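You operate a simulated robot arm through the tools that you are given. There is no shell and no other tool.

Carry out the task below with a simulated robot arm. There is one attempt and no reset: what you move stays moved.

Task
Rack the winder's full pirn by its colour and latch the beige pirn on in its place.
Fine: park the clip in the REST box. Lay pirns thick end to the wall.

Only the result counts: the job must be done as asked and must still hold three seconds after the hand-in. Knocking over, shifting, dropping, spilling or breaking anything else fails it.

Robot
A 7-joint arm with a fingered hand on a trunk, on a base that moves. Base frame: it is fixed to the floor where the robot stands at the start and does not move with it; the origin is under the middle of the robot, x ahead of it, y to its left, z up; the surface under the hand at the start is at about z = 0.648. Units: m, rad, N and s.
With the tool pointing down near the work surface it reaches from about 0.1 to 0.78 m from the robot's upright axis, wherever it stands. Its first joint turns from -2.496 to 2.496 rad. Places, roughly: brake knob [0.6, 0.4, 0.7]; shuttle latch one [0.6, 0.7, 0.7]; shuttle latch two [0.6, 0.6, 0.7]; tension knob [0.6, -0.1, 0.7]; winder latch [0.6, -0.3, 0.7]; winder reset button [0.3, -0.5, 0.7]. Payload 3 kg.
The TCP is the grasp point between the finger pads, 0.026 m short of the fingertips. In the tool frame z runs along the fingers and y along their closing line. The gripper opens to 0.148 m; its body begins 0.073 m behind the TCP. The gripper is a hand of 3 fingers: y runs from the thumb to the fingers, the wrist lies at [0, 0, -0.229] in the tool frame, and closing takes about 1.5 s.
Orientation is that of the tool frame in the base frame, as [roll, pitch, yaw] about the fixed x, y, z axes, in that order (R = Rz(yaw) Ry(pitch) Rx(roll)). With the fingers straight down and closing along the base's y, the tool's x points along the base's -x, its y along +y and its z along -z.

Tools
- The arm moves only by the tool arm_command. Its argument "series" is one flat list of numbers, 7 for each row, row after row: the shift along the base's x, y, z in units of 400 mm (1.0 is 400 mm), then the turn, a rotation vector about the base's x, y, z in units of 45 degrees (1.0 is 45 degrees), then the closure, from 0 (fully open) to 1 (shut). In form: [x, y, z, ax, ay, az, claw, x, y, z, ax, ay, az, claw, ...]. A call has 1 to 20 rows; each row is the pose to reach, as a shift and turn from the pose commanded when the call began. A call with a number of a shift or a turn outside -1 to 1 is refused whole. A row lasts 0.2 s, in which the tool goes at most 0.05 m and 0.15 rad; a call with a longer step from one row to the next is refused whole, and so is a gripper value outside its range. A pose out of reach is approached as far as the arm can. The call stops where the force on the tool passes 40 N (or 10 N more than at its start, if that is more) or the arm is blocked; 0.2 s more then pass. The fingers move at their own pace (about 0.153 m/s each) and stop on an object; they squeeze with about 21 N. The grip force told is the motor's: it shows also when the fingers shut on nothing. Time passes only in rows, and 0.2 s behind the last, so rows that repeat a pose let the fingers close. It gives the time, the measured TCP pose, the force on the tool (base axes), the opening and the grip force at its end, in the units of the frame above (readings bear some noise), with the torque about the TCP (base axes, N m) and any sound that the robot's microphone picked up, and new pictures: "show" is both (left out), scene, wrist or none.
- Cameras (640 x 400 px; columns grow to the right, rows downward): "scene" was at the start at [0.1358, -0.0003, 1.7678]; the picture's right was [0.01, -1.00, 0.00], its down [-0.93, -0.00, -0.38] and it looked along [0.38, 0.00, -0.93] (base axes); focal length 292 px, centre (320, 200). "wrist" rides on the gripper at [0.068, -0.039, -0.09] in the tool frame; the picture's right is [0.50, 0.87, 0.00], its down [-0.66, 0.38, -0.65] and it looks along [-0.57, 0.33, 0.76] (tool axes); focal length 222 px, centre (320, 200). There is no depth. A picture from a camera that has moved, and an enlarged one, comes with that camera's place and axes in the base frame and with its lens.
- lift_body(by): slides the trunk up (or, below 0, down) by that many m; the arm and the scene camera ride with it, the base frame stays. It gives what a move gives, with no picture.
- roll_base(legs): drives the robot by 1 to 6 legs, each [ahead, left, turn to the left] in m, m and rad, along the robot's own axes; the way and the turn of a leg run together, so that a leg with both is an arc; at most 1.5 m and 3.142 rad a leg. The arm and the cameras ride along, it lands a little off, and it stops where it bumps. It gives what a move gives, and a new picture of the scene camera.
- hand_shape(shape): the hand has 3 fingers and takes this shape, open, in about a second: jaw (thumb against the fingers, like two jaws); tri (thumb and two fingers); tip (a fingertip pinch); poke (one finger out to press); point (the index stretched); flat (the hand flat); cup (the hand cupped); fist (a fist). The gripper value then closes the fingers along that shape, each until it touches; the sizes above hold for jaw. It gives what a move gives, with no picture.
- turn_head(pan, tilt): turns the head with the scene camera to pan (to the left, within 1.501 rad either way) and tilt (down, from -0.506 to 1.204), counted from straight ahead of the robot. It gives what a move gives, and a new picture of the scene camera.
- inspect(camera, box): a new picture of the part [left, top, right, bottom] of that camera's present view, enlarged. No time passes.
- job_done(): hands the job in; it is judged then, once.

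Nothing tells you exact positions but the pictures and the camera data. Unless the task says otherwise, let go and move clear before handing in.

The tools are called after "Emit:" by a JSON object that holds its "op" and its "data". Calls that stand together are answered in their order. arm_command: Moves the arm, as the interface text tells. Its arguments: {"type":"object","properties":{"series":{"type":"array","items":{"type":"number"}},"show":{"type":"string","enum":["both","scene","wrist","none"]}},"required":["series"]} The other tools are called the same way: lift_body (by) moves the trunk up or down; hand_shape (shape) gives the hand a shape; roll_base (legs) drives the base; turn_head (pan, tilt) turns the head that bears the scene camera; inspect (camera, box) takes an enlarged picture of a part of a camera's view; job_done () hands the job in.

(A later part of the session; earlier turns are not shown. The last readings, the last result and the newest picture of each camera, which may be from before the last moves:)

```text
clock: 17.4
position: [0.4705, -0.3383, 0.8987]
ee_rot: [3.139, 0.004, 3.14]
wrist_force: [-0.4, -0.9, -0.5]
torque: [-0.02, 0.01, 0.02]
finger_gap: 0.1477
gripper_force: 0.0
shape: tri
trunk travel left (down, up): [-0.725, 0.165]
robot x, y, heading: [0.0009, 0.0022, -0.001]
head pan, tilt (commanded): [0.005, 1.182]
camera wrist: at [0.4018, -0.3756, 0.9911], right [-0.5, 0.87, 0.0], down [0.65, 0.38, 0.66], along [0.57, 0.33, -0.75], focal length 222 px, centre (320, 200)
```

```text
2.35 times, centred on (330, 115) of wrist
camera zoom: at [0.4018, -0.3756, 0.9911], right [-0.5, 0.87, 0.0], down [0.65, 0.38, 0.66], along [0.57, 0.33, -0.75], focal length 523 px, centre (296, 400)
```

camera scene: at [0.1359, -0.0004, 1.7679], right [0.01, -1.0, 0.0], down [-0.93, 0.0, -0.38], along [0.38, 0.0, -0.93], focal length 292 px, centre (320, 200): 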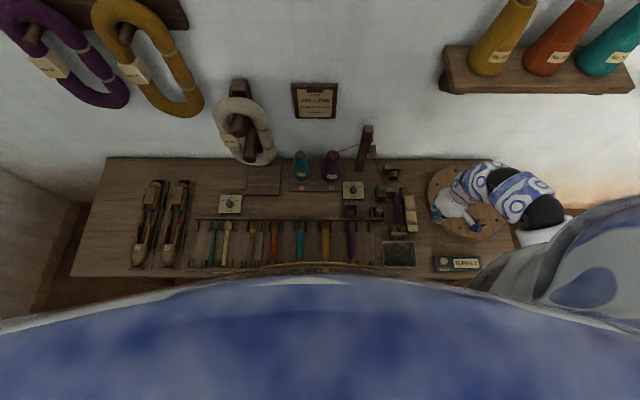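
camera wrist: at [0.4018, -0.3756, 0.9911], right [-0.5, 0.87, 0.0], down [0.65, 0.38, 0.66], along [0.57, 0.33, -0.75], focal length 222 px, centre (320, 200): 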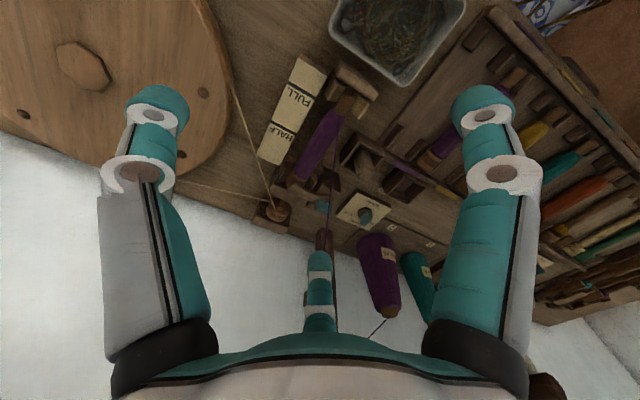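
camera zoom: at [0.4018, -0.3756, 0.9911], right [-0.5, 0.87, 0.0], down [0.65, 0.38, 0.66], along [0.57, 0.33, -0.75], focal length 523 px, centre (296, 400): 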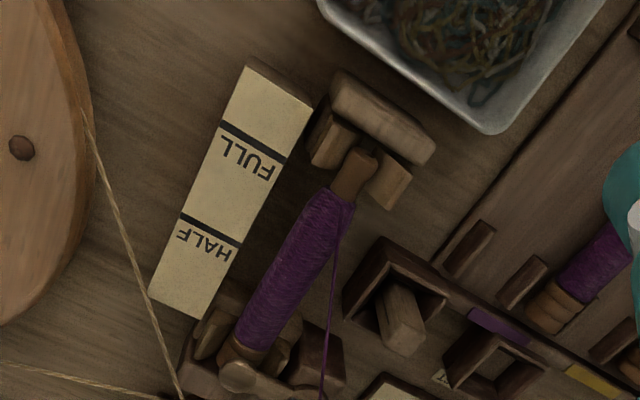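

I now have good fixes: clip top ≈ (0.529, −0.2255, 0.725) standing in its box (rim z≈0.682), REST box ≈ 8 mm further in x and 104 mm further left, latch pivot ≈ (0.612, −0.2455), bar pad over the pirn at z≈0.711. I start with the clip: move above it with the hand partly closed.

Emit:
{"op": "arm_command", "data": {"series": [0.037, 0.075, -0.02, 0, 0, 0, 0.3, 0.073, 0.15, -0.05, 0, 0, 0, 0.5, 0.11, 0.22, -0.1, 0, 0, 0, 0.5, 0.146, 0.282, -0.16, 0, 0, 0, 0.5, 0.146, 0.282, -0.23, 0, 0, 0, 0.5, 0.146, 0.282, -0.23, 0, 0, 0, 0.5], "show": "both"}}

Emit:
{"op": "inspect", "data": {"camera": "scene", "box": [330, 150, 430, 230]}}

Emit:
{"op": "inspect", "data": {"camera": "wrist", "box": [200, 80, 440, 260]}}

```text
clock: 18.8
position: [0.5285, -0.2241, 0.8111]
ee_rot: [3.141, 0.005, 3.14]
wrist_force: [0.0, 0.2, -0.4]
torque: [0.02, -0.03, 0.02]
finger_gap: 0.0741
gripper_force: 0.1
shape: tri
trunk travel left (down, up): [-0.725, 0.165]
robot x, y, heading: [0.0001, 0.0011, 0.0]
head pan, tilt (commanded): [0.005, 1.182]
camera scene: at [0.1362, -0.0004, 1.7679], right [0.01, -1.0, 0.0], down [-0.93, -0.01, -0.38], along [0.38, 0.0, -0.93], focal length 292 px, centre (320, 200)
camera wrist: at [0.4604, -0.2619, 0.902], right [-0.5, 0.87, 0.0], down [0.65, 0.38, 0.66], along [0.57, 0.33, -0.75], focal length 222 px, centre (320, 200)
```

scene: 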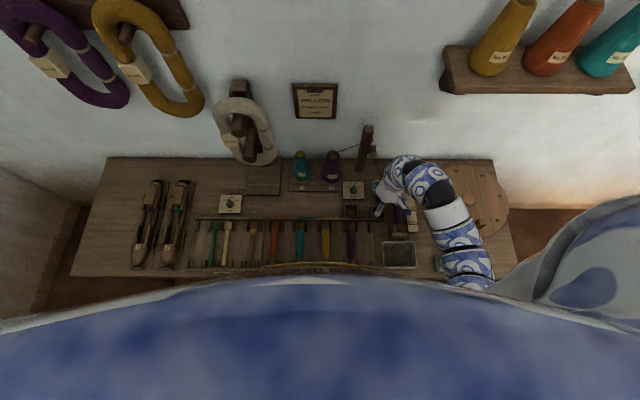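
wrist: 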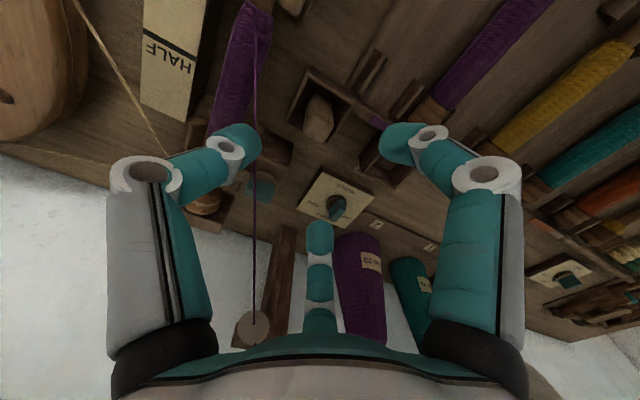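

```text
5.00 times, centred on (380, 190) of scene
camera zoom: at [0.1362, -0.0004, 1.7679], right [0.01, -1.0, 0.0], down [-0.93, -0.01, -0.38], along [0.38, 0.0, -0.93], focal length 1462 px, centre (20, 250)
```

zoom: 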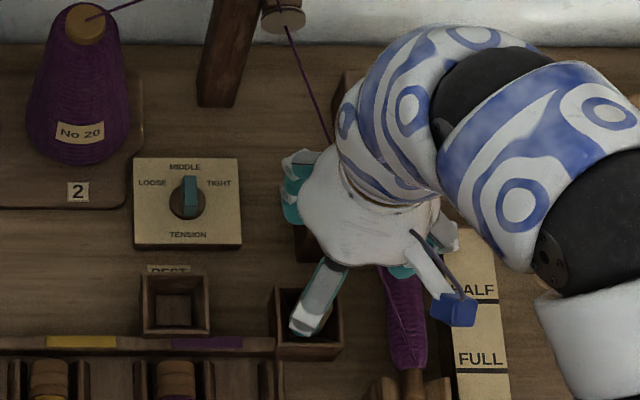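

```text
2.22 times, centred on (320, 170) of wrist
camera zoom: at [0.4604, -0.2619, 0.902], right [-0.5, 0.87, 0.0], down [0.65, 0.38, 0.66], along [0.57, 0.33, -0.75], focal length 494 px, centre (320, 267)
```

zoom: 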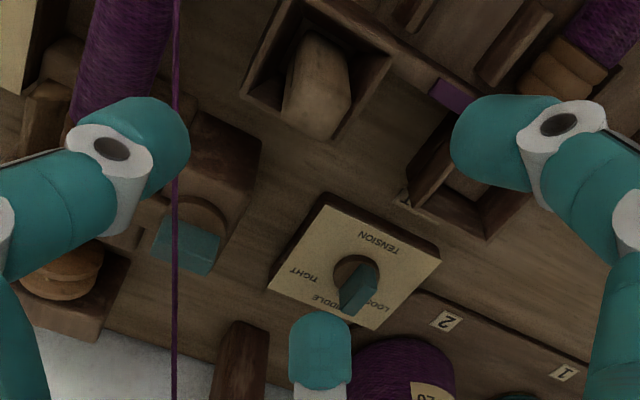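

The clip stands almost right below the TCP line. I'll zoom to check its alignment.

Emit:
{"op": "inspect", "data": {"camera": "wrist", "box": [280, 80, 370, 150]}}

Emit:
{"op": "inspect", "data": {"camera": "scene", "box": [365, 190, 405, 225]}}

```text
5.71 times, centred on (325, 115) of wrist
camera zoom: at [0.4604, -0.2619, 0.902], right [-0.5, 0.87, 0.0], down [0.65, 0.38, 0.66], along [0.57, 0.33, -0.75], focal length 1269 px, centre (291, 686)
```

zoom: 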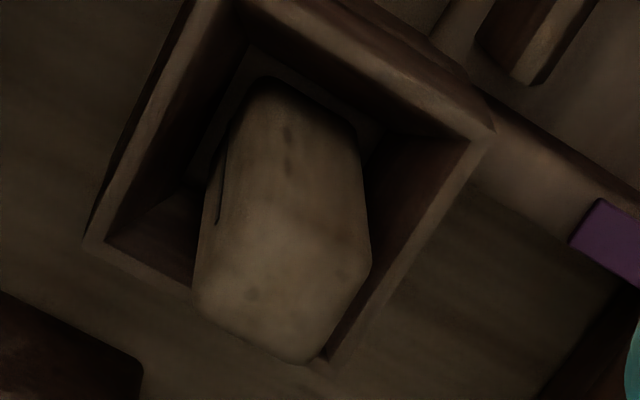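

```text
11.43 times, centred on (385, 208) of scene
camera zoom: at [0.1362, -0.0004, 1.7679], right [0.01, -1.0, 0.0], down [-0.93, -0.01, -0.38], along [0.38, 0.0, -0.93], focal length 3342 px, centre (-423, 114)
```

zoom: 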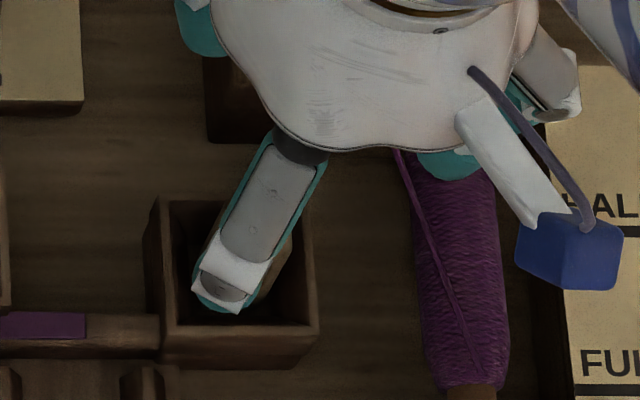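

The clip is about 2 mm nearer and right of the TCP line. I descend around it with the hand half closed and then grip it.

Emit:
{"op": "arm_command", "data": {"series": [-0.004, -0.005, 0.0, 0, 0, 0, 0.55, -0.004, -0.005, -0.07, 0, 0, 0, 0.55, -0.004, -0.005, -0.14, 0, 0, 0, 0.55, -0.004, -0.005, -0.19, 0, 0, 0, 0.55, -0.004, -0.005, -0.2225, 0, 0, 0, 0.55, -0.004, -0.005, -0.2225, 0, 0, 0, 0.55], "show": "both"}}

Emit:
{"op": "inspect", "data": {"camera": "wrist", "box": [220, 80, 420, 240]}}

```text
clock: 20.2
position: [0.5255, -0.2255, 0.719]
ee_rot: [3.141, 0.005, 3.141]
wrist_force: [0.0, 0.6, -0.3]
torque: [0.0, 0.0, 0.02]
finger_gap: 0.0668
gripper_force: 0.0
shape: tri
trunk travel left (down, up): [-0.725, 0.165]
robot x, y, heading: [0.0039, 0.0003, 0.006]
head pan, tilt (commanded): [0.005, 1.182]
camera scene: at [0.1361, -0.0005, 1.7679], right [0.01, -1.0, 0.0], down [-0.93, -0.01, -0.38], along [0.38, 0.0, -0.93], focal length 292 px, centre (320, 200)
camera wrist: at [0.4584, -0.2638, 0.8112], right [-0.5, 0.87, 0.0], down [0.65, 0.38, 0.66], along [0.57, 0.33, -0.75], focal length 222 px, centre (320, 200)
```

scene: 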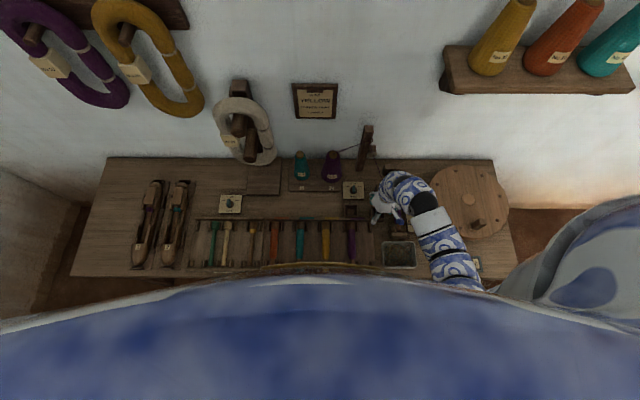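
wrist: 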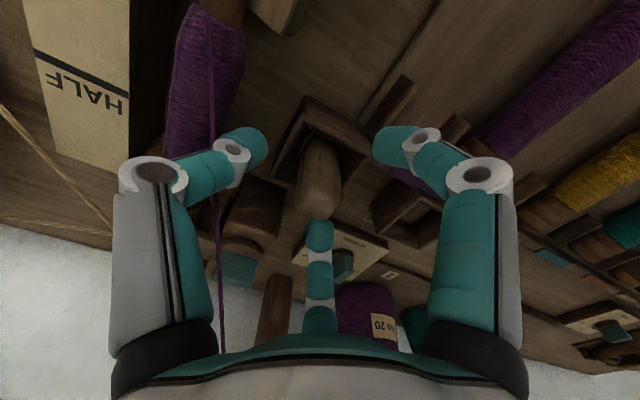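

```text
2.50 times, centred on (320, 160) of wrist
camera zoom: at [0.4584, -0.2638, 0.8112], right [-0.5, 0.87, 0.0], down [0.65, 0.38, 0.66], along [0.57, 0.33, -0.75], focal length 555 px, centre (320, 300)
```

zoom: 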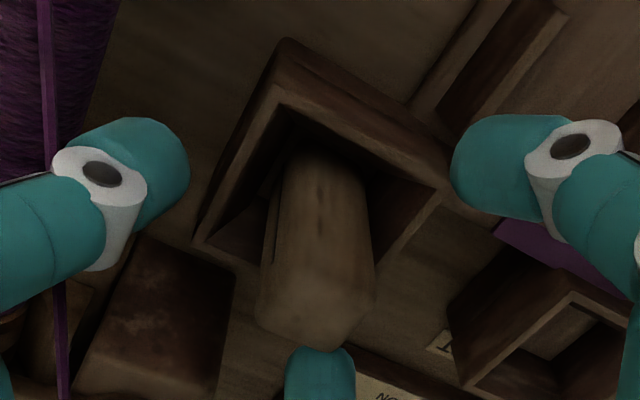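

The clip sits centred between the three digits, tips above the box rim. Closing the hand on it now.

Emit:
{"op": "arm_command", "data": {"series": [0, 0, 0, 0, 0, 0, 0.7, 0, 0, 0, 0, 0, 0, 0.85, 0, 0, 0, 0, 0, 0, 1, 0, 0, 0, 0, 0, 0, 1, 0, 0, 0, 0, 0, 0, 1], "show": "wrist"}}

Emit:
{"op": "inspect", "data": {"camera": "wrist", "box": [220, 80, 420, 240]}}

```text
clock: 21.4
position: [0.5268, -0.2269, 0.7186]
ee_rot: [-3.141, 0.003, 3.139]
wrist_force: [-0.3, 0.6, -1.1]
torque: [-0.01, 0.0, 0.02]
finger_gap: 0.0197
gripper_force: 21.4
shape: tri
trunk travel left (down, up): [-0.725, 0.165]
robot x, y, heading: [0.0005, 0.0001, 0.002]
head pan, tilt (commanded): [0.005, 1.182]
camera wrist: at [0.4582, -0.2638, 0.8111], right [-0.5, 0.87, 0.0], down [0.65, 0.38, 0.66], along [0.57, 0.33, -0.75], focal length 222 px, centre (320, 200)
```

wrist: 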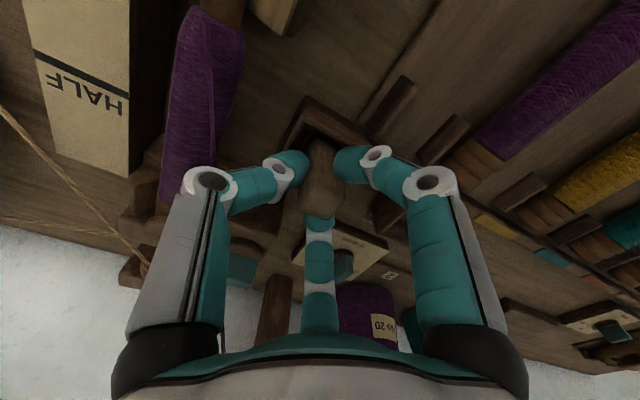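

```text
2.50 times, centred on (320, 160) of wrist
camera zoom: at [0.4582, -0.2638, 0.8111], right [-0.5, 0.87, 0.0], down [0.65, 0.38, 0.66], along [0.57, 0.33, -0.75], focal length 555 px, centre (320, 300)
```

zoom: 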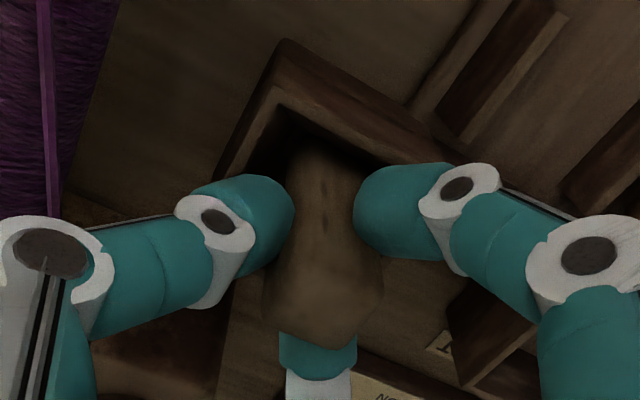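

The clip is gripped (gap 20 mm, 21 N). I lift it straight up by 6 cm.

Emit:
{"op": "arm_command", "data": {"series": [0, 0, 0.03, 0, 0, 0, 1, 0, 0, 0.07, 0, 0, 0, 1, 0, 0, 0.11, 0, 0, 0, 1, 0, 0, 0.15, 0, 0, 0, 1, 0, 0, 0.15, 0, 0, 0, 1], "show": "both"}}

Emit:
{"op": "inspect", "data": {"camera": "scene", "box": [335, 180, 405, 230]}}

Emit:
{"op": "inspect", "data": {"camera": "wrist", "box": [220, 60, 460, 240]}}

```text
clock: 22.6
position: [0.5267, -0.2269, 0.7781]
ee_rot: [3.141, 0.004, 3.14]
wrist_force: [0.2, -0.3, 0.2]
torque: [0.03, 0.03, -0.03]
finger_gap: 0.0194
gripper_force: 21.2
shape: tri
trunk travel left (down, up): [-0.725, 0.165]
robot x, y, heading: [0.0002, -0.0027, 0.003]
head pan, tilt (commanded): [0.005, 1.182]
camera scene: at [0.1362, -0.0005, 1.7678], right [0.01, -1.0, 0.0], down [-0.93, -0.01, -0.38], along [0.38, 0.0, -0.93], focal length 292 px, centre (320, 200)
camera wrist: at [0.459, -0.2648, 0.8701], right [-0.5, 0.87, 0.0], down [0.65, 0.38, 0.66], along [0.57, 0.33, -0.75], focal length 222 px, centre (320, 200)
```

scene: 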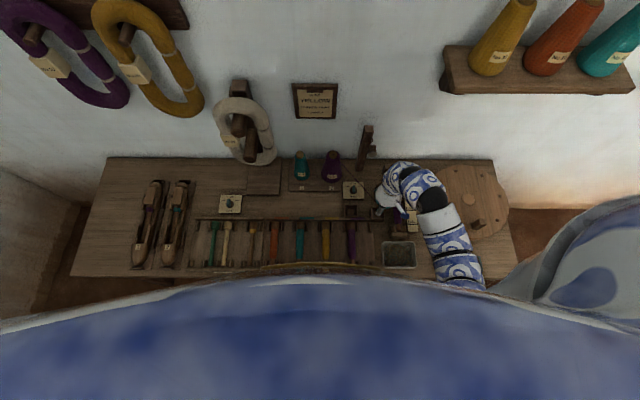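
wrist: 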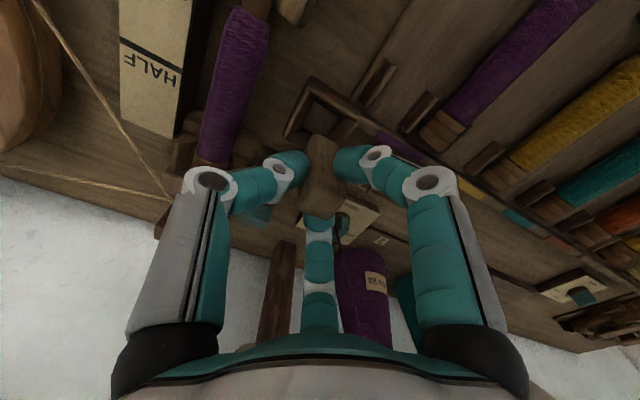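

```text
8.00 times, centred on (370, 205) of scene
camera zoom: at [0.1362, -0.0005, 1.7678], right [0.01, -1.0, 0.0], down [-0.93, -0.01, -0.38], along [0.38, 0.0, -0.93], focal length 2339 px, centre (-80, 160)
```

zoom: 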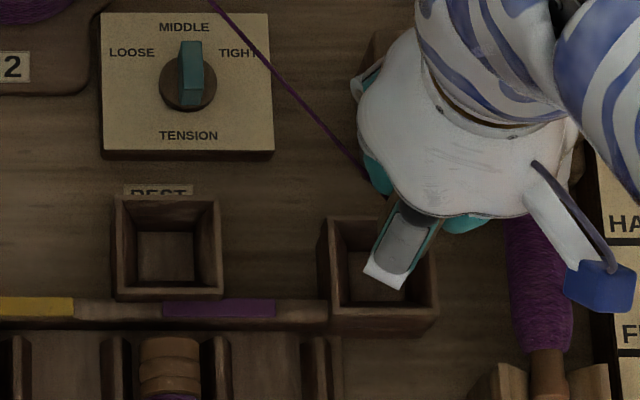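

```text
2.22 times, centred on (340, 150) of wrist
camera zoom: at [0.459, -0.2648, 0.8701], right [-0.5, 0.87, 0.0], down [0.65, 0.38, 0.66], along [0.57, 0.33, -0.75], focal length 494 px, centre (276, 311)
```

zoom: 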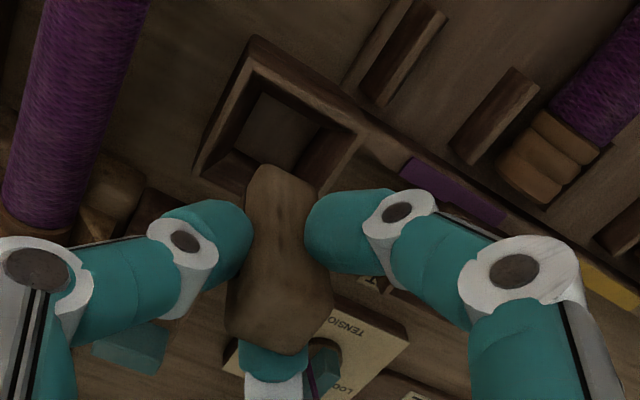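

The clip is lifted clear, and the purple thread now seems to follow the clip, so it's the right item. I move it over the REST box (about +9 mm x, +104 mm y).

Emit:
{"op": "arm_command", "data": {"series": [0.004, 0.05, 0.0, 0, 0, 0, 1, 0.009, 0.11, 0.0, 0, 0, 0, 1, 0.014, 0.17, 0.0, 0, 0, 0, 1, 0.019, 0.22, 0.0, 0, 0, 0, 1, 0.0225, 0.261, 0.0, 0, 0, 0, 1, 0.0225, 0.261, 0.0, 0, 0, 0, 1], "show": "both"}}

Emit:
{"op": "inspect", "data": {"camera": "wrist", "box": [220, 60, 460, 240]}}

Emit:
{"op": "inspect", "data": {"camera": "scene", "box": [325, 180, 425, 240]}}

```text
clock: 24.0
position: [0.5341, -0.1231, 0.7809]
ee_rot: [-3.141, 0.004, 3.138]
wrist_force: [-1.0, -0.5, -0.4]
torque: [0.02, 0.01, -0.03]
finger_gap: 0.0194
gripper_force: 20.9
shape: tri
trunk travel left (down, up): [-0.725, 0.165]
robot x, y, heading: [-0.0009, -0.0015, 0.0]
head pan, tilt (commanded): [0.005, 1.182]
camera scene: at [0.1362, -0.0005, 1.7679], right [0.01, -1.0, 0.0], down [-0.93, -0.01, -0.38], along [0.38, 0.0, -0.93], focal length 292 px, centre (320, 200)
camera wrist: at [0.4664, -0.1598, 0.8736], right [-0.5, 0.87, 0.0], down [0.65, 0.38, 0.66], along [0.57, 0.33, -0.75], focal length 222 px, centre (320, 200)
```

scene: 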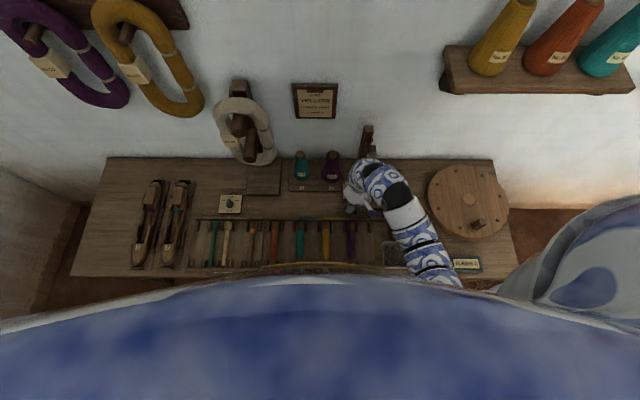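
wrist: 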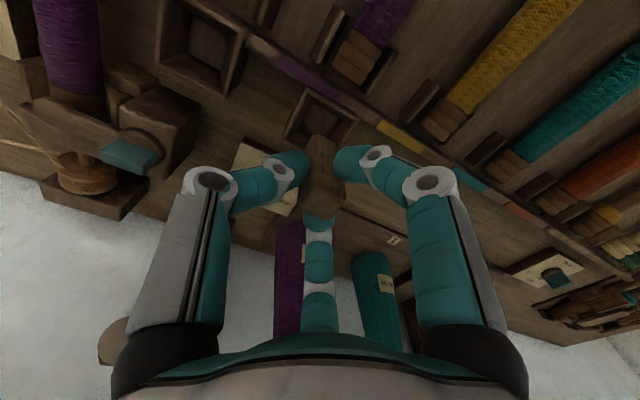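

```text
2.22 times, centred on (340, 150) of wrist
camera zoom: at [0.4664, -0.1598, 0.8736], right [-0.5, 0.87, 0.0], down [0.65, 0.38, 0.66], along [0.57, 0.33, -0.75], focal length 494 px, centre (276, 311)
```

zoom: 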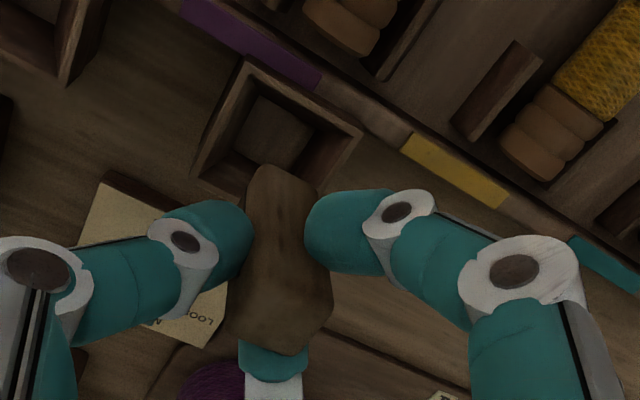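

```text
6.40 times, centred on (375, 210) of scene
camera zoom: at [0.1362, -0.0005, 1.7679], right [0.01, -1.0, 0.0], down [-0.93, -0.01, -0.38], along [0.38, 0.0, -0.93], focal length 1871 px, centre (-32, 136)
```

zoom: 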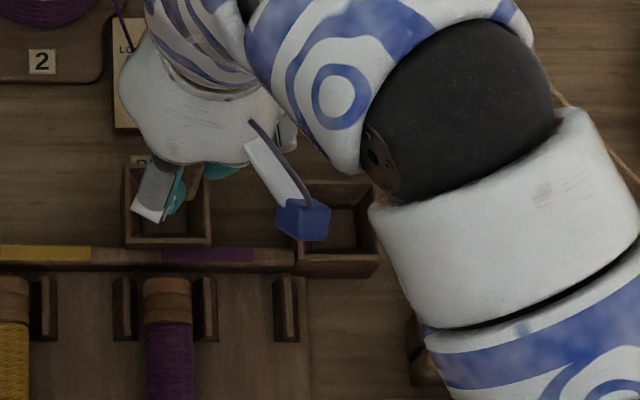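

The clip hangs over the REST box; box centre is about 3 mm farther in x. I nudge and lower it into the box slowly.

Emit:
{"op": "arm_command", "data": {"series": [0.0075, -0.002, 0.0, 0, 0, 0, 1, 0.0075, -0.002, -0.04, 0, 0, 0, 1, 0.0075, -0.002, -0.08, 0, 0, 0, 1, 0.0075, -0.002, -0.11, 0, 0, 0, 1, 0.0075, -0.002, -0.135, 0, 0, 0, 1, 0.0075, -0.002, -0.147, 0, 0, 0, 1, 0.0075, -0.002, -0.147, 0, 0, 0, 1], "show": "wrist"}}

Emit:
{"op": "inspect", "data": {"camera": "wrist", "box": [220, 60, 460, 240]}}

```text
clock: 25.6
position: [0.5396, -0.1214, 0.7213]
ee_rot: [-3.141, 0.006, 3.141]
wrist_force: [0.5, 0.1, -0.6]
torque: [0.02, 0.05, -0.03]
finger_gap: 0.0192
gripper_force: 21.1
shape: tri
trunk travel left (down, up): [-0.725, 0.165]
robot x, y, heading: [-0.0023, -0.0018, -0.003]
head pan, tilt (commanded): [0.005, 1.182]
camera wrist: at [0.4707, -0.16, 0.8124], right [-0.5, 0.87, 0.0], down [0.65, 0.38, 0.66], along [0.57, 0.33, -0.75], focal length 222 px, centre (320, 200)
```

wrist: 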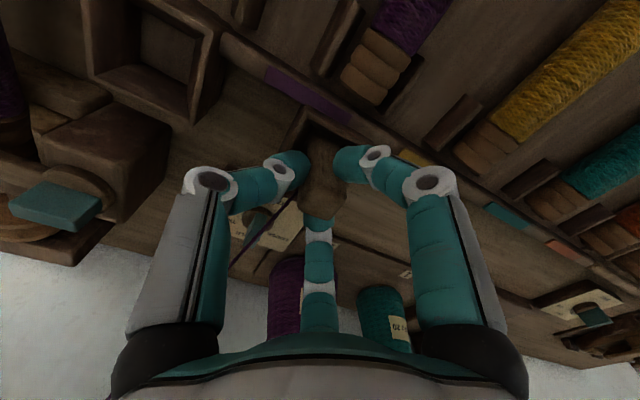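

```text
2.22 times, centred on (340, 150) of wrist
camera zoom: at [0.4707, -0.16, 0.8124], right [-0.5, 0.87, 0.0], down [0.65, 0.38, 0.66], along [0.57, 0.33, -0.75], focal length 494 px, centre (276, 311)
```

zoom: 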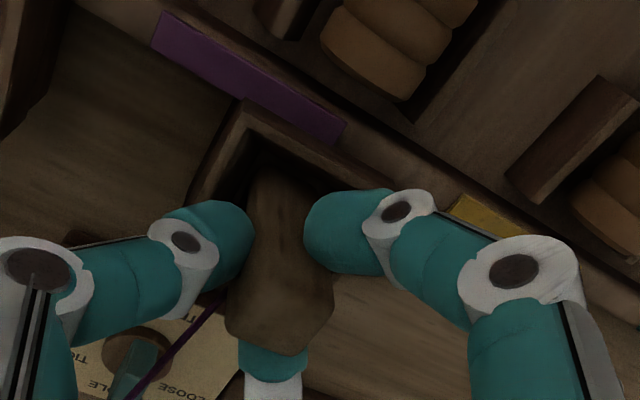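

The clip is inside the REST box with no contact force yet. I lower the last ~2.5 mm and open the hand part way, then rise.

Emit:
{"op": "arm_command", "data": {"series": [0, 0, -0.006, 0, 0, 0, 1, 0, 0, -0.006, 0, 0, 0, 1, 0, 0, -0.006, 0, 0, 0, 0.8, 0, 0, -0.006, 0, 0, 0, 0.6, 0, 0, -0.006, 0, 0, 0, 0.55, 0, 0, -0.006, 0, 0, 0, 0.55], "show": "wrist"}}

Emit:
{"op": "inspect", "data": {"camera": "wrist", "box": [220, 60, 460, 240]}}

```text
clock: 27.0
position: [0.5385, -0.1222, 0.7182]
ee_rot: [-3.14, 0.005, 3.141]
wrist_force: [-0.3, -0.2, -0.4]
torque: [0.03, 0.0, -0.04]
finger_gap: 0.0662
gripper_force: 0.0
shape: tri
trunk travel left (down, up): [-0.725, 0.165]
robot x, y, heading: [0.0015, 0.0007, 0.0]
head pan, tilt (commanded): [0.005, 1.182]
camera wrist: at [0.4707, -0.16, 0.8101], right [-0.5, 0.87, 0.0], down [0.65, 0.38, 0.66], along [0.57, 0.33, -0.75], focal length 222 px, centre (320, 200)
```

wrist: 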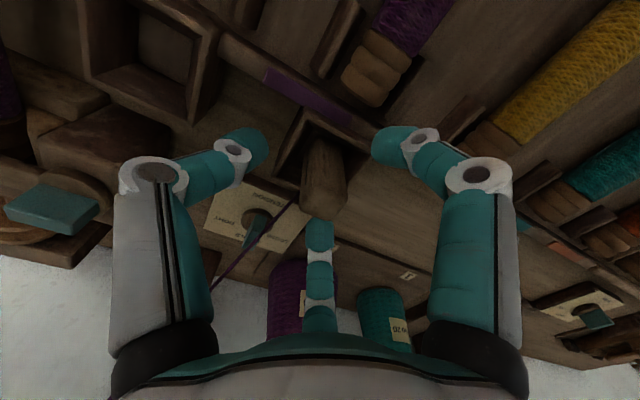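

```text
2.22 times, centred on (340, 150) of wrist
camera zoom: at [0.4707, -0.16, 0.8101], right [-0.5, 0.87, 0.0], down [0.65, 0.38, 0.66], along [0.57, 0.33, -0.75], focal length 494 px, centre (276, 311)
```

zoom: 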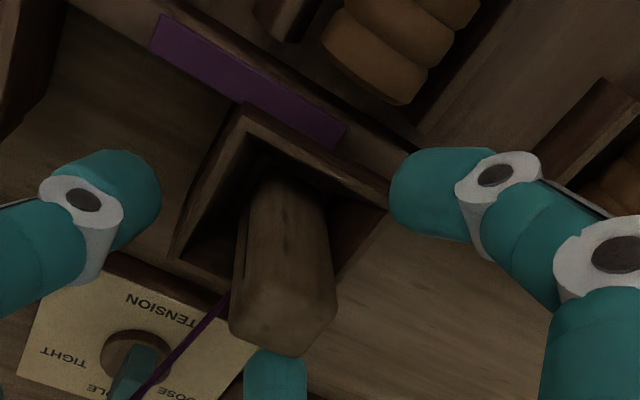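

The clip stands in the REST box and the hand is open around it. I rise straight up and check.

Emit:
{"op": "arm_command", "data": {"series": [0, 0, 0.05, 0, 0, 0, 0.55, 0, 0, 0.12, 0, 0, 0, 0.55, 0, 0, 0.2, 0, 0, 0, 0.55, 0, -0.08, 0.27, 0, 0, 0, 0.55, 0.0, -0.18, 0.3, 0, 0, 0, 0.55, 0.0, -0.28, 0.3, 0, 0, 0, 0.55, -0.08, -0.36, 0.3, 0, 0, 0, 0.5, -0.16, -0.44, 0.3, 0, 0, 0, 0.5], "show": "both"}}

Emit:
{"op": "inspect", "data": {"camera": "scene", "box": [330, 170, 420, 230]}}

Emit:
{"op": "inspect", "data": {"camera": "wrist", "box": [250, 60, 450, 240]}}

```text
clock: 28.8
position: [0.4758, -0.2981, 0.8358]
ee_rot: [3.137, 0.007, -3.141]
wrist_force: [0.1, -0.2, -0.1]
torque: [0.05, 0.0, -0.01]
finger_gap: 0.0734
gripper_force: 0.1
shape: tri
trunk travel left (down, up): [-0.725, 0.165]
robot x, y, heading: [0.0043, 0.0003, 0.004]
head pan, tilt (commanded): [0.005, 1.182]
camera scene: at [0.1357, -0.0006, 1.7679], right [0.01, -1.0, 0.0], down [-0.93, -0.01, -0.38], along [0.38, 0.0, -0.93], focal length 292 px, centre (320, 200)
camera wrist: at [0.4076, -0.336, 0.9285], right [-0.5, 0.87, 0.0], down [0.65, 0.38, 0.66], along [0.57, 0.33, -0.75], focal length 222 px, centre (320, 200)
```

scene: 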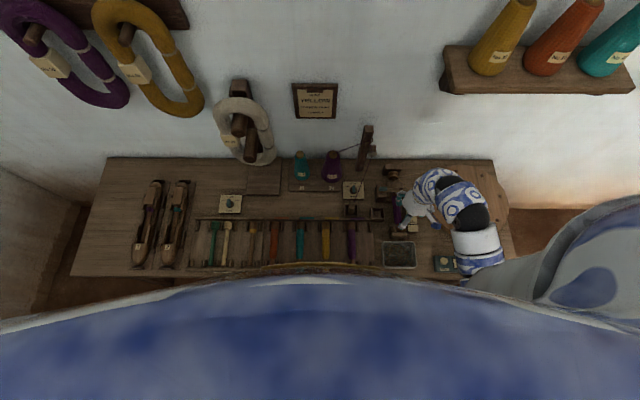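
wrist: 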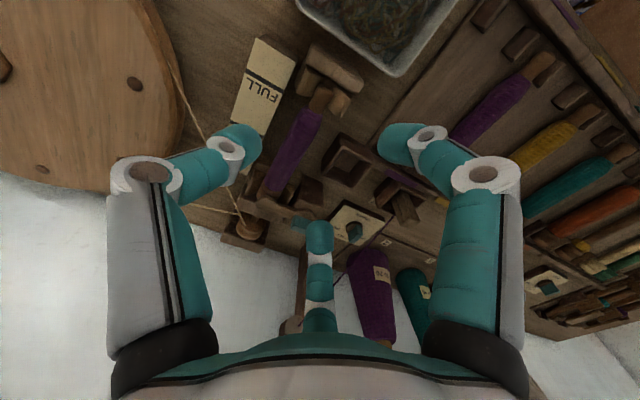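

```text
6.67 times, centred on (375, 200) of scene
camera zoom: at [0.1357, -0.0006, 1.7679], right [0.01, -1.0, 0.0], down [-0.93, -0.01, -0.38], along [0.38, 0.0, -0.93], focal length 1949 px, centre (-47, 200)
```

zoom: 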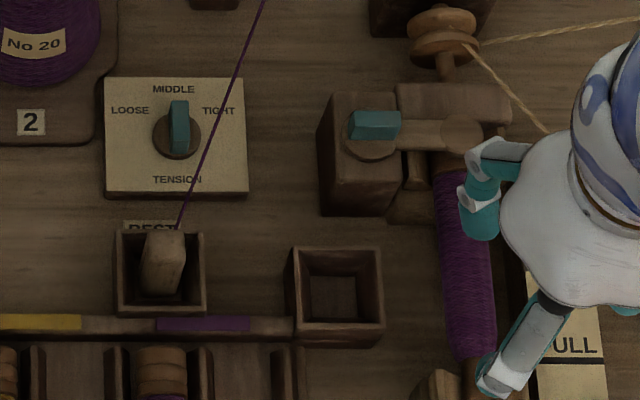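

```text
2.22 times, centred on (350, 150) of wrist
camera zoom: at [0.4076, -0.336, 0.9285], right [-0.5, 0.87, 0.0], down [0.65, 0.38, 0.66], along [0.57, 0.33, -0.75], focal length 494 px, centre (253, 311)
```

zoom: 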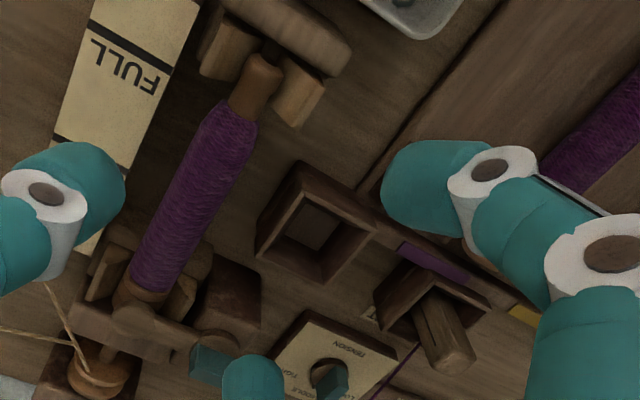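

The clip is parked in REST with the thread attached to it. Next I move above the latch (pivot ≈ 0.612, −0.2455) and test whether the hand can yaw both ways there.

Emit:
{"op": "arm_command", "data": {"series": [0.09, 0.035, 0.0355, 0, 0, 0, 0.6, 0.18, 0.07, 0.0355, 0, 0, 0, 0.6, 0.27, 0.105, 0.0355, 0, 0, 0, 0.6, 0.3405, 0.1315, 0.0355, 0, 0, 0, 0.6, 0.3405, 0.1315, 0.0355, 0, 0, 0, 0.6], "show": "both"}}

Emit:
{"op": "inspect", "data": {"camera": "wrist", "box": [240, 60, 400, 200]}}

Emit:
{"op": "inspect", "data": {"camera": "scene", "box": [350, 150, 440, 210]}}

```text
clock: 30.0
position: [0.6083, -0.2445, 0.8531]
ee_rot: [-3.14, 0.006, 3.141]
wrist_force: [-0.4, -0.2, 0.4]
torque: [0.04, -0.02, 0.01]
finger_gap: 0.0594
gripper_force: 0.0
shape: tri
trunk travel left (down, up): [-0.725, 0.165]
robot x, y, heading: [-0.0009, 0.0012, 0.0]
head pan, tilt (commanded): [0.005, 1.182]
camera scene: at [0.136, -0.0006, 1.7679], right [0.01, -1.0, 0.0], down [-0.93, -0.01, -0.38], along [0.38, 0.0, -0.93], focal length 292 px, centre (320, 200)
camera wrist: at [0.54, -0.282, 0.9446], right [-0.5, 0.87, 0.0], down [0.65, 0.38, 0.66], along [0.57, 0.33, -0.75], focal length 222 px, centre (320, 200)
```

scene: 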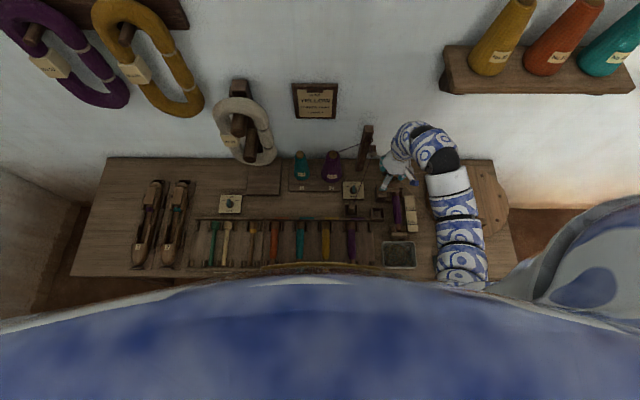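
wrist: 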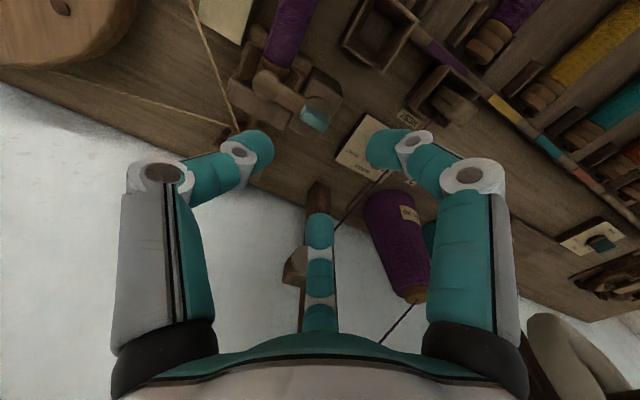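

```text
2.86 times, centred on (320, 130) of wrist
camera zoom: at [0.54, -0.282, 0.9446], right [-0.5, 0.87, 0.0], down [0.65, 0.38, 0.66], along [0.57, 0.33, -0.75], focal length 635 px, centre (320, 400)
```

zoom: 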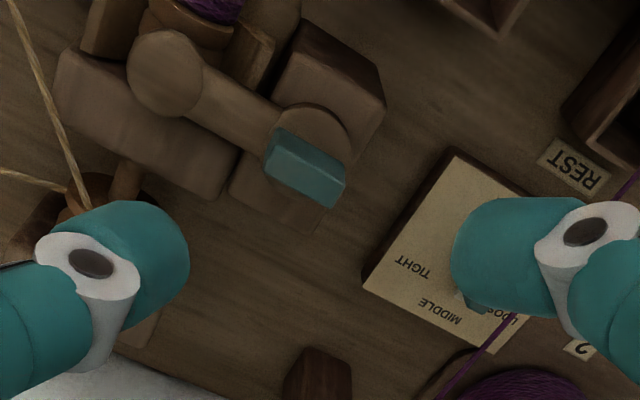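

```text
6.67 times, centred on (395, 180) of scene
camera zoom: at [0.136, -0.0006, 1.7679], right [0.01, -1.0, 0.0], down [-0.93, -0.01, -0.38], along [0.38, 0.0, -0.93], focal length 1949 px, centre (-180, 333)
```

zoom: 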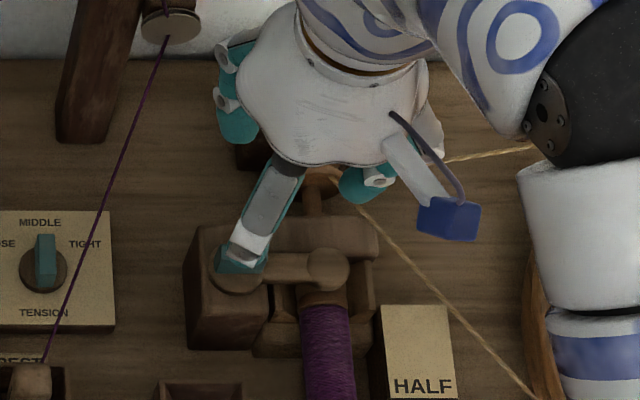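

The handle is ~4–5 mm off the TCP axis; I'll correct. First I test yawing the hand one way (45° about +z) in the air.

Emit:
{"op": "arm_command", "data": {"series": [0.01, -0.004, 0, 0, 0, 0.19, 0.6, 0.01, -0.004, 0, 0, 0, 0.38, 0.6, 0.01, -0.004, 0, 0, 0, 0.57, 0.6, 0.01, -0.004, 0, 0, 0, 0.76, 0.6, 0.01, -0.004, 0, 0, 0, 0.95, 0.6, 0.01, -0.004, 0, 0, 0, 1.0, 0.6], "show": "scene"}}

Emit:
{"op": "arm_command", "data": {"series": [0, 0, 0, 0, 0, 0.19, 0.6, 0, 0, 0, 0, 0, 0.38, 0.6, 0, 0, 0, 0, 0, 0.57, 0.6, 0, 0, 0, 0, 0, 0.76, 0.6, 0, 0, 0, 0, 0, 0.95, 0.6, 0, 0, 0, 0, 0, 1.0, 0.6], "show": "scene"}}

```text
clock: 31.4
position: [0.6133, -0.2476, 0.8521]
ee_rot: [3.141, 0.004, -2.356]
wrist_force: [0.0, -0.4, 0.2]
torque: [0.0, 0.0, 0.03]
finger_gap: 0.0595
gripper_force: 0.0
shape: tri
trunk travel left (down, up): [-0.725, 0.165]
robot x, y, heading: [0.0017, 0.0023, 0.003]
head pan, tilt (commanded): [0.005, 1.182]
camera scene: at [0.1362, -0.0005, 1.7678], right [0.01, -1.0, 0.0], down [-0.93, -0.01, -0.38], along [0.38, 0.0, -0.93], focal length 292 px, centre (320, 200)
```

scene: 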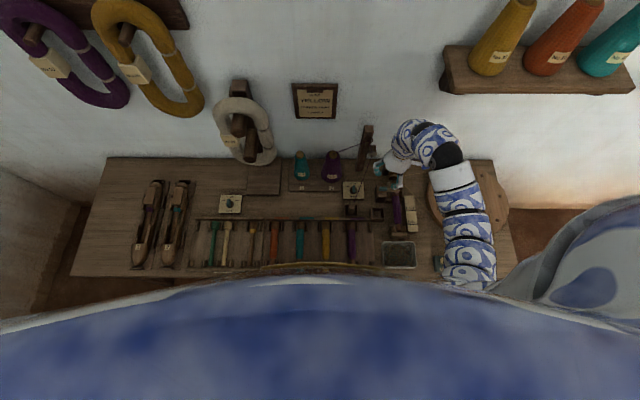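

```text
clock: 32.8
position: [0.6147, -0.2478, 0.8529]
ee_rot: [3.141, 0.005, -1.57]
wrist_force: [-0.2, -0.4, 0.2]
torque: [-0.02, 0.0, 0.01]
finger_gap: 0.0595
gripper_force: 0.0
shape: tri
trunk travel left (down, up): [-0.725, 0.165]
robot x, y, heading: [0.0037, -0.0021, 0.006]
head pan, tilt (commanded): [0.005, 1.182]
camera scene: at [0.1362, -0.0005, 1.7678], right [0.01, -1.0, 0.0], down [-0.93, -0.01, -0.38], along [0.38, 0.0, -0.93], focal length 292 px, centre (320, 200)
```

scene: 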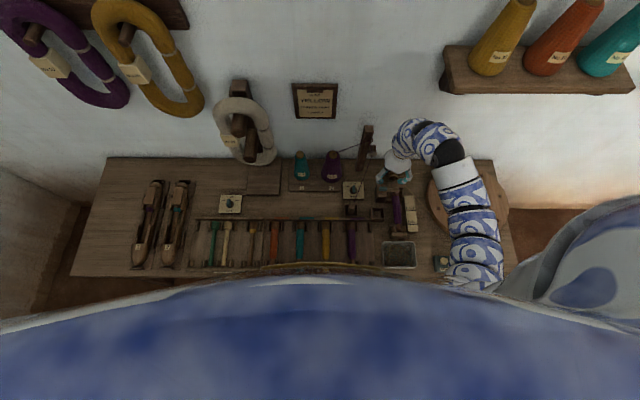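

Yaw of +90° is reachable. I turn back to the initial yaw, then check the other direction quickly as well.

Emit:
{"op": "arm_command", "data": {"series": [0, 0, 0, 0, 0, -0.19, 0.6, 0, 0, 0, 0, 0, -0.38, 0.6, 0, 0, 0, 0, 0, -0.57, 0.6, 0, 0, 0, 0, 0, -0.76, 0.6, 0, 0, 0, 0, 0, -0.95, 0.6, 0, 0, 0, 0, 0, -1.0, 0.6], "show": "none"}}

Emit:
{"op": "arm_command", "data": {"series": [0, 0, 0, 0, 0, -0.19, 0.6, 0, 0, 0, 0, 0, -0.38, 0.6, 0, 0, 0, 0, 0, -0.57, 0.6, 0, 0, 0, 0, 0, -0.76, 0.6, 0, 0, 0, 0, 0, -0.95, 0.6, 0, 0, 0, 0, 0, -1.0, 0.6], "show": "none"}}

Emit:
{"op": "arm_command", "data": {"series": [0, 0, 0, 0, 0, -0.19, 0.6, 0, 0, 0, 0, 0, -0.38, 0.6, 0, 0, 0, 0, 0, -0.57, 0.6, 0, 0, 0, 0, 0, -0.76, 0.6, 0, 0, 0, 0, 0, -0.95, 0.6, 0, 0, 0, 0, 0, -1.0, 0.6], "show": "none"}}

Emit:
{"op": "arm_command", "data": {"series": [0, 0, 0, 0, 0, -0.19, 0.6, 0, 0, 0, 0, 0, -0.38, 0.6, 0, 0, 0, 0, 0, -0.57, 0.6, 0, 0, 0, 0, 0, -0.76, 0.6, 0, 0, 0, 0, 0, -0.95, 0.6, 0, 0, 0, 0, 0, -1.0, 0.6], "show": "both"}}

```text
clock: 34.2
position: [0.6147, -0.2466, 0.8527]
ee_rot: [-3.141, 0.006, -2.358]
wrist_force: [-0.3, -0.9, -0.2]
torque: [-0.03, 0.01, 0.02]
finger_gap: 0.0596
gripper_force: 0.0
shape: tri
trunk travel left (down, up): [-0.725, 0.165]
robot x, y, heading: [-0.0011, 0.001, 0.004]
head pan, tilt (commanded): [0.005, 1.182]
```

```text
clock: 35.6
position: [0.6131, -0.2472, 0.8529]
ee_rot: [3.14, 0.005, 3.138]
wrist_force: [0.3, -0.2, -0.4]
torque: [0.0, -0.03, 0.0]
finger_gap: 0.0596
gripper_force: 0.1
shape: tri
trunk travel left (down, up): [-0.725, 0.165]
robot x, y, heading: [0.0014, 0.0038, 0.003]
head pan, tilt (commanded): [0.005, 1.182]
```

```text
clock: 37.0
position: [0.6161, -0.2469, 0.8518]
ee_rot: [-3.14, 0.004, 2.353]
wrist_force: [-0.4, 0.3, 0.2]
torque: [0.0, 0.05, 0.0]
finger_gap: 0.0597
gripper_force: 0.1
shape: tri
trunk travel left (down, up): [-0.725, 0.165]
robot x, y, heading: [-0.0025, -0.0004, -0.0]
head pan, tilt (commanded): [0.005, 1.182]
```

```text
clock: 38.4
position: [0.6145, -0.247, 0.8517]
ee_rot: [3.14, 0.002, 1.567]
wrist_force: [-0.6, -0.2, -0.8]
torque: [0.05, 0.0, -0.01]
finger_gap: 0.0595
gripper_force: 0.0
shape: tri
trunk travel left (down, up): [-0.725, 0.165]
robot x, y, heading: [0.001, -0.0009, -0.001]
head pan, tilt (commanded): [0.005, 1.182]
camera scene: at [0.1362, -0.0005, 1.7679], right [0.01, -1.0, 0.0], down [-0.93, -0.01, -0.38], along [0.38, 0.0, -0.93], focal length 292 px, centre (320, 200)
camera wrist: at [0.5761, -0.1779, 0.9437], right [0.87, 0.5, 0.0], down [0.38, -0.65, 0.66], along [0.33, -0.57, -0.75], focal length 222 px, centre (320, 200)
```

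scene: 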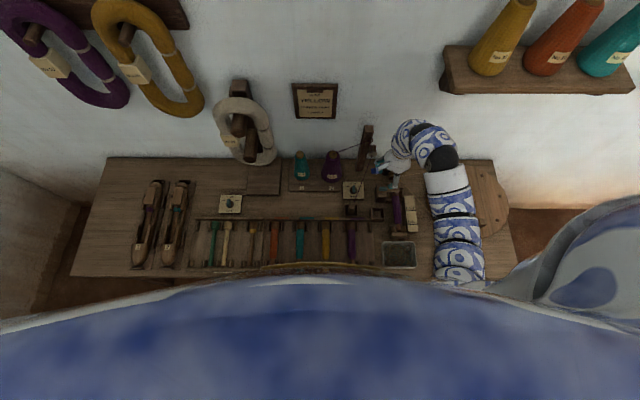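
wrist: 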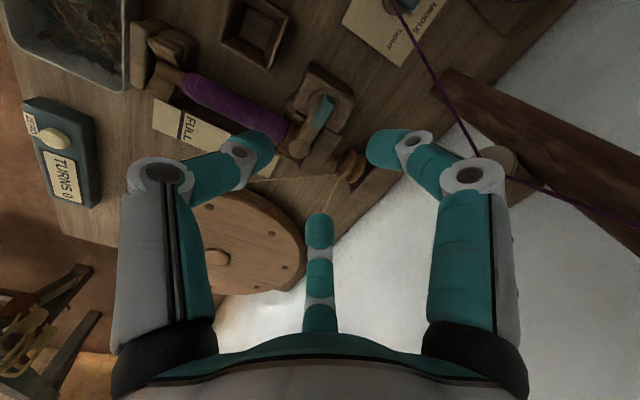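

Both yaw directions work, and this view from the left shows the latch from a new side. Zooming in on it.

Emit:
{"op": "inspect", "data": {"camera": "wrist", "box": [250, 50, 390, 200]}}

Emit:
{"op": "inspect", "data": {"camera": "wrist", "box": [100, 20, 320, 170]}}

```text
2.67 times, centred on (320, 125) of wrist
camera zoom: at [0.5761, -0.1779, 0.9437], right [0.87, 0.5, 0.0], down [0.38, -0.65, 0.66], along [0.33, -0.57, -0.75], focal length 592 px, centre (320, 400)
```

zoom: 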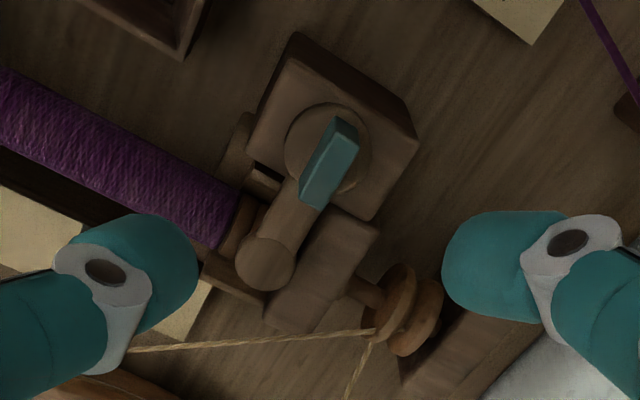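

```text
2.67 times, centred on (210, 95) of wrist
camera zoom: at [0.5761, -0.1779, 0.9437], right [0.87, 0.5, 0.0], down [0.38, -0.65, 0.66], along [0.33, -0.57, -0.75], focal length 592 px, centre (613, 480)
```

zoom: 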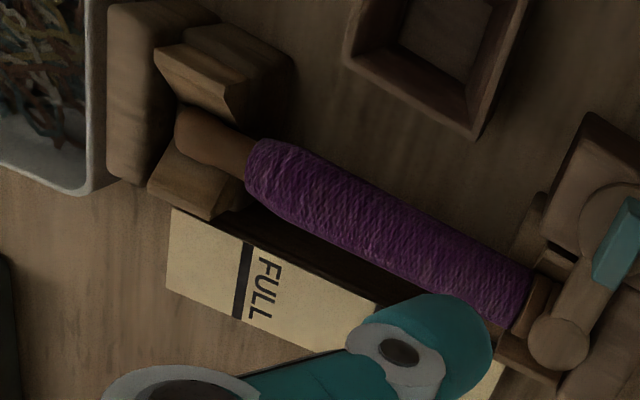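

I'll go back to the initial yaw (thumb at the bar side) and then descend onto the handle.

Emit:
{"op": "arm_command", "data": {"series": [0, 0, 0, 0, 0, 0.19, 0.6, 0, 0, 0, 0, 0, 0.38, 0.6, 0, 0, 0, 0, 0, 0.57, 0.6, 0, 0, 0, 0, 0, 0.76, 0.6, 0, 0, 0, 0, 0, 0.95, 0.6, 0, 0, 0, 0, 0, 1.0, 0.6], "show": "none"}}

Emit:
{"op": "arm_command", "data": {"series": [0, 0, 0, 0, 0, 0.19, 0.6, 0, 0, 0, 0, 0, 0.38, 0.6, 0, 0, 0, 0, 0, 0.57, 0.6, 0, 0, 0, 0, 0, 0.76, 0.6, 0, 0, 0, 0, 0, 0.95, 0.6, 0, 0, 0, 0, 0, 1.0, 0.6], "show": "none"}}

Emit:
{"op": "arm_command", "data": {"series": [0, 0.003, -0.1, 0, 0, 0, 0.6, 0, 0.003, -0.2, 0, 0, 0, 0.6, 0, 0.003, -0.25, 0, 0, 0, 0.6, 0, 0.003, -0.25, 0, 0, 0, 0.6], "show": "both"}}

Emit:
{"op": "inspect", "data": {"camera": "wrist", "box": [220, 80, 420, 240]}}

Emit:
{"op": "inspect", "data": {"camera": "scene", "box": [355, 150, 435, 205]}}

```text
clock: 39.8
position: [0.6141, -0.2467, 0.8521]
ee_rot: [3.14, 0.004, 2.357]
wrist_force: [-0.1, -0.3, 0.0]
torque: [0.0, -0.02, -0.02]
finger_gap: 0.0595
gripper_force: 0.0
shape: tri
trunk travel left (down, up): [-0.725, 0.165]
robot x, y, heading: [0.0017, -0.002, 0.003]
head pan, tilt (commanded): [0.005, 1.182]
```

```text
clock: 41.2
position: [0.6156, -0.248, 0.8536]
ee_rot: [3.14, 0.004, -3.14]
wrist_force: [0.0, -0.1, 1.2]
torque: [0.0, 0.02, 0.0]
finger_gap: 0.0595
gripper_force: 0.1
shape: tri
trunk travel left (down, up): [-0.725, 0.165]
robot x, y, heading: [0.0018, 0.0004, 0.004]
head pan, tilt (commanded): [0.005, 1.182]
```

```text
clock: 42.2
position: [0.6176, -0.2461, 0.7522]
ee_rot: [-3.141, 0.003, 3.138]
wrist_force: [0.5, 0.2, -0.7]
torque: [-0.01, 0.0, 0.01]
finger_gap: 0.0592
gripper_force: 0.0
shape: tri
trunk travel left (down, up): [-0.725, 0.165]
robot x, y, heading: [-0.0023, 0.0033, -0.002]
head pan, tilt (commanded): [0.005, 1.182]
camera scene: at [0.1362, -0.0005, 1.7679], right [0.01, -1.0, 0.0], down [-0.93, -0.01, -0.38], along [0.38, 0.0, -0.93], focal length 292 px, centre (320, 200)
camera wrist: at [0.5498, -0.2839, 0.8437], right [-0.5, 0.87, 0.0], down [0.65, 0.38, 0.66], along [0.57, 0.33, -0.75], focal length 222 px, centre (320, 200)
```

scene: 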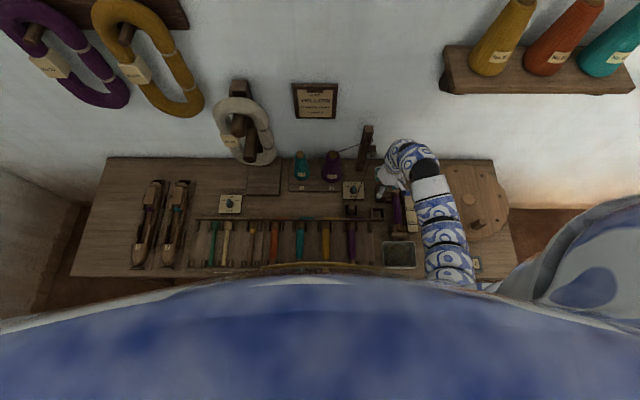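
wrist: 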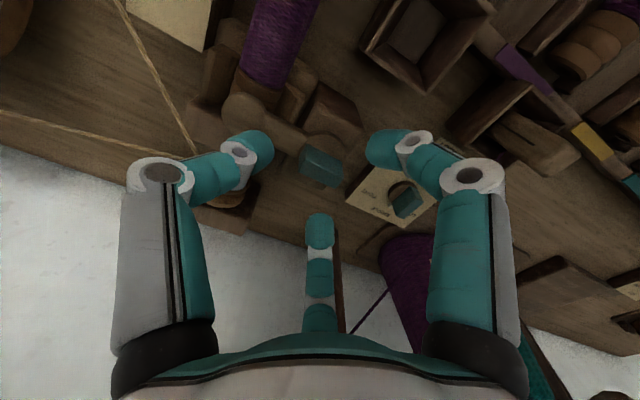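

```text
2.50 times, centred on (320, 160) of wrist
camera zoom: at [0.5498, -0.2839, 0.8437], right [-0.5, 0.87, 0.0], down [0.65, 0.38, 0.66], along [0.57, 0.33, -0.75], focal length 555 px, centre (320, 300)
```

zoom: 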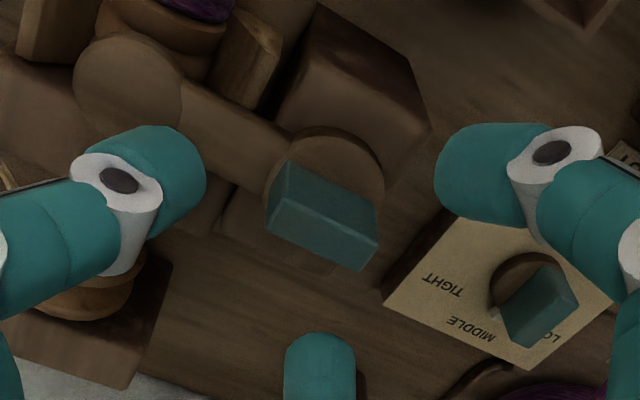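

```text
7.27 times, centred on (395, 178) of scene
camera zoom: at [0.1362, -0.0005, 1.7679], right [0.01, -1.0, 0.0], down [-0.93, -0.01, -0.38], along [0.38, 0.0, -0.93], focal length 2127 px, centre (-226, 364)
```

zoom: 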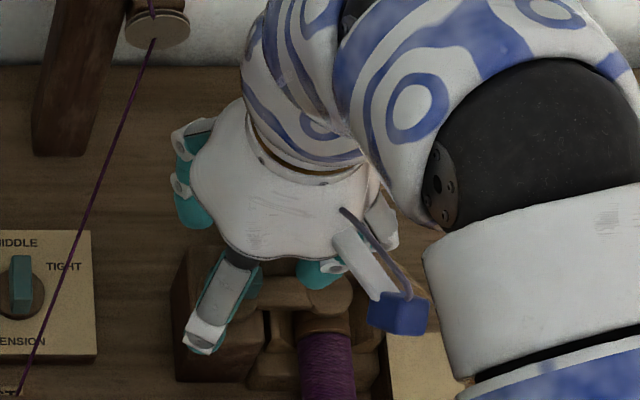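

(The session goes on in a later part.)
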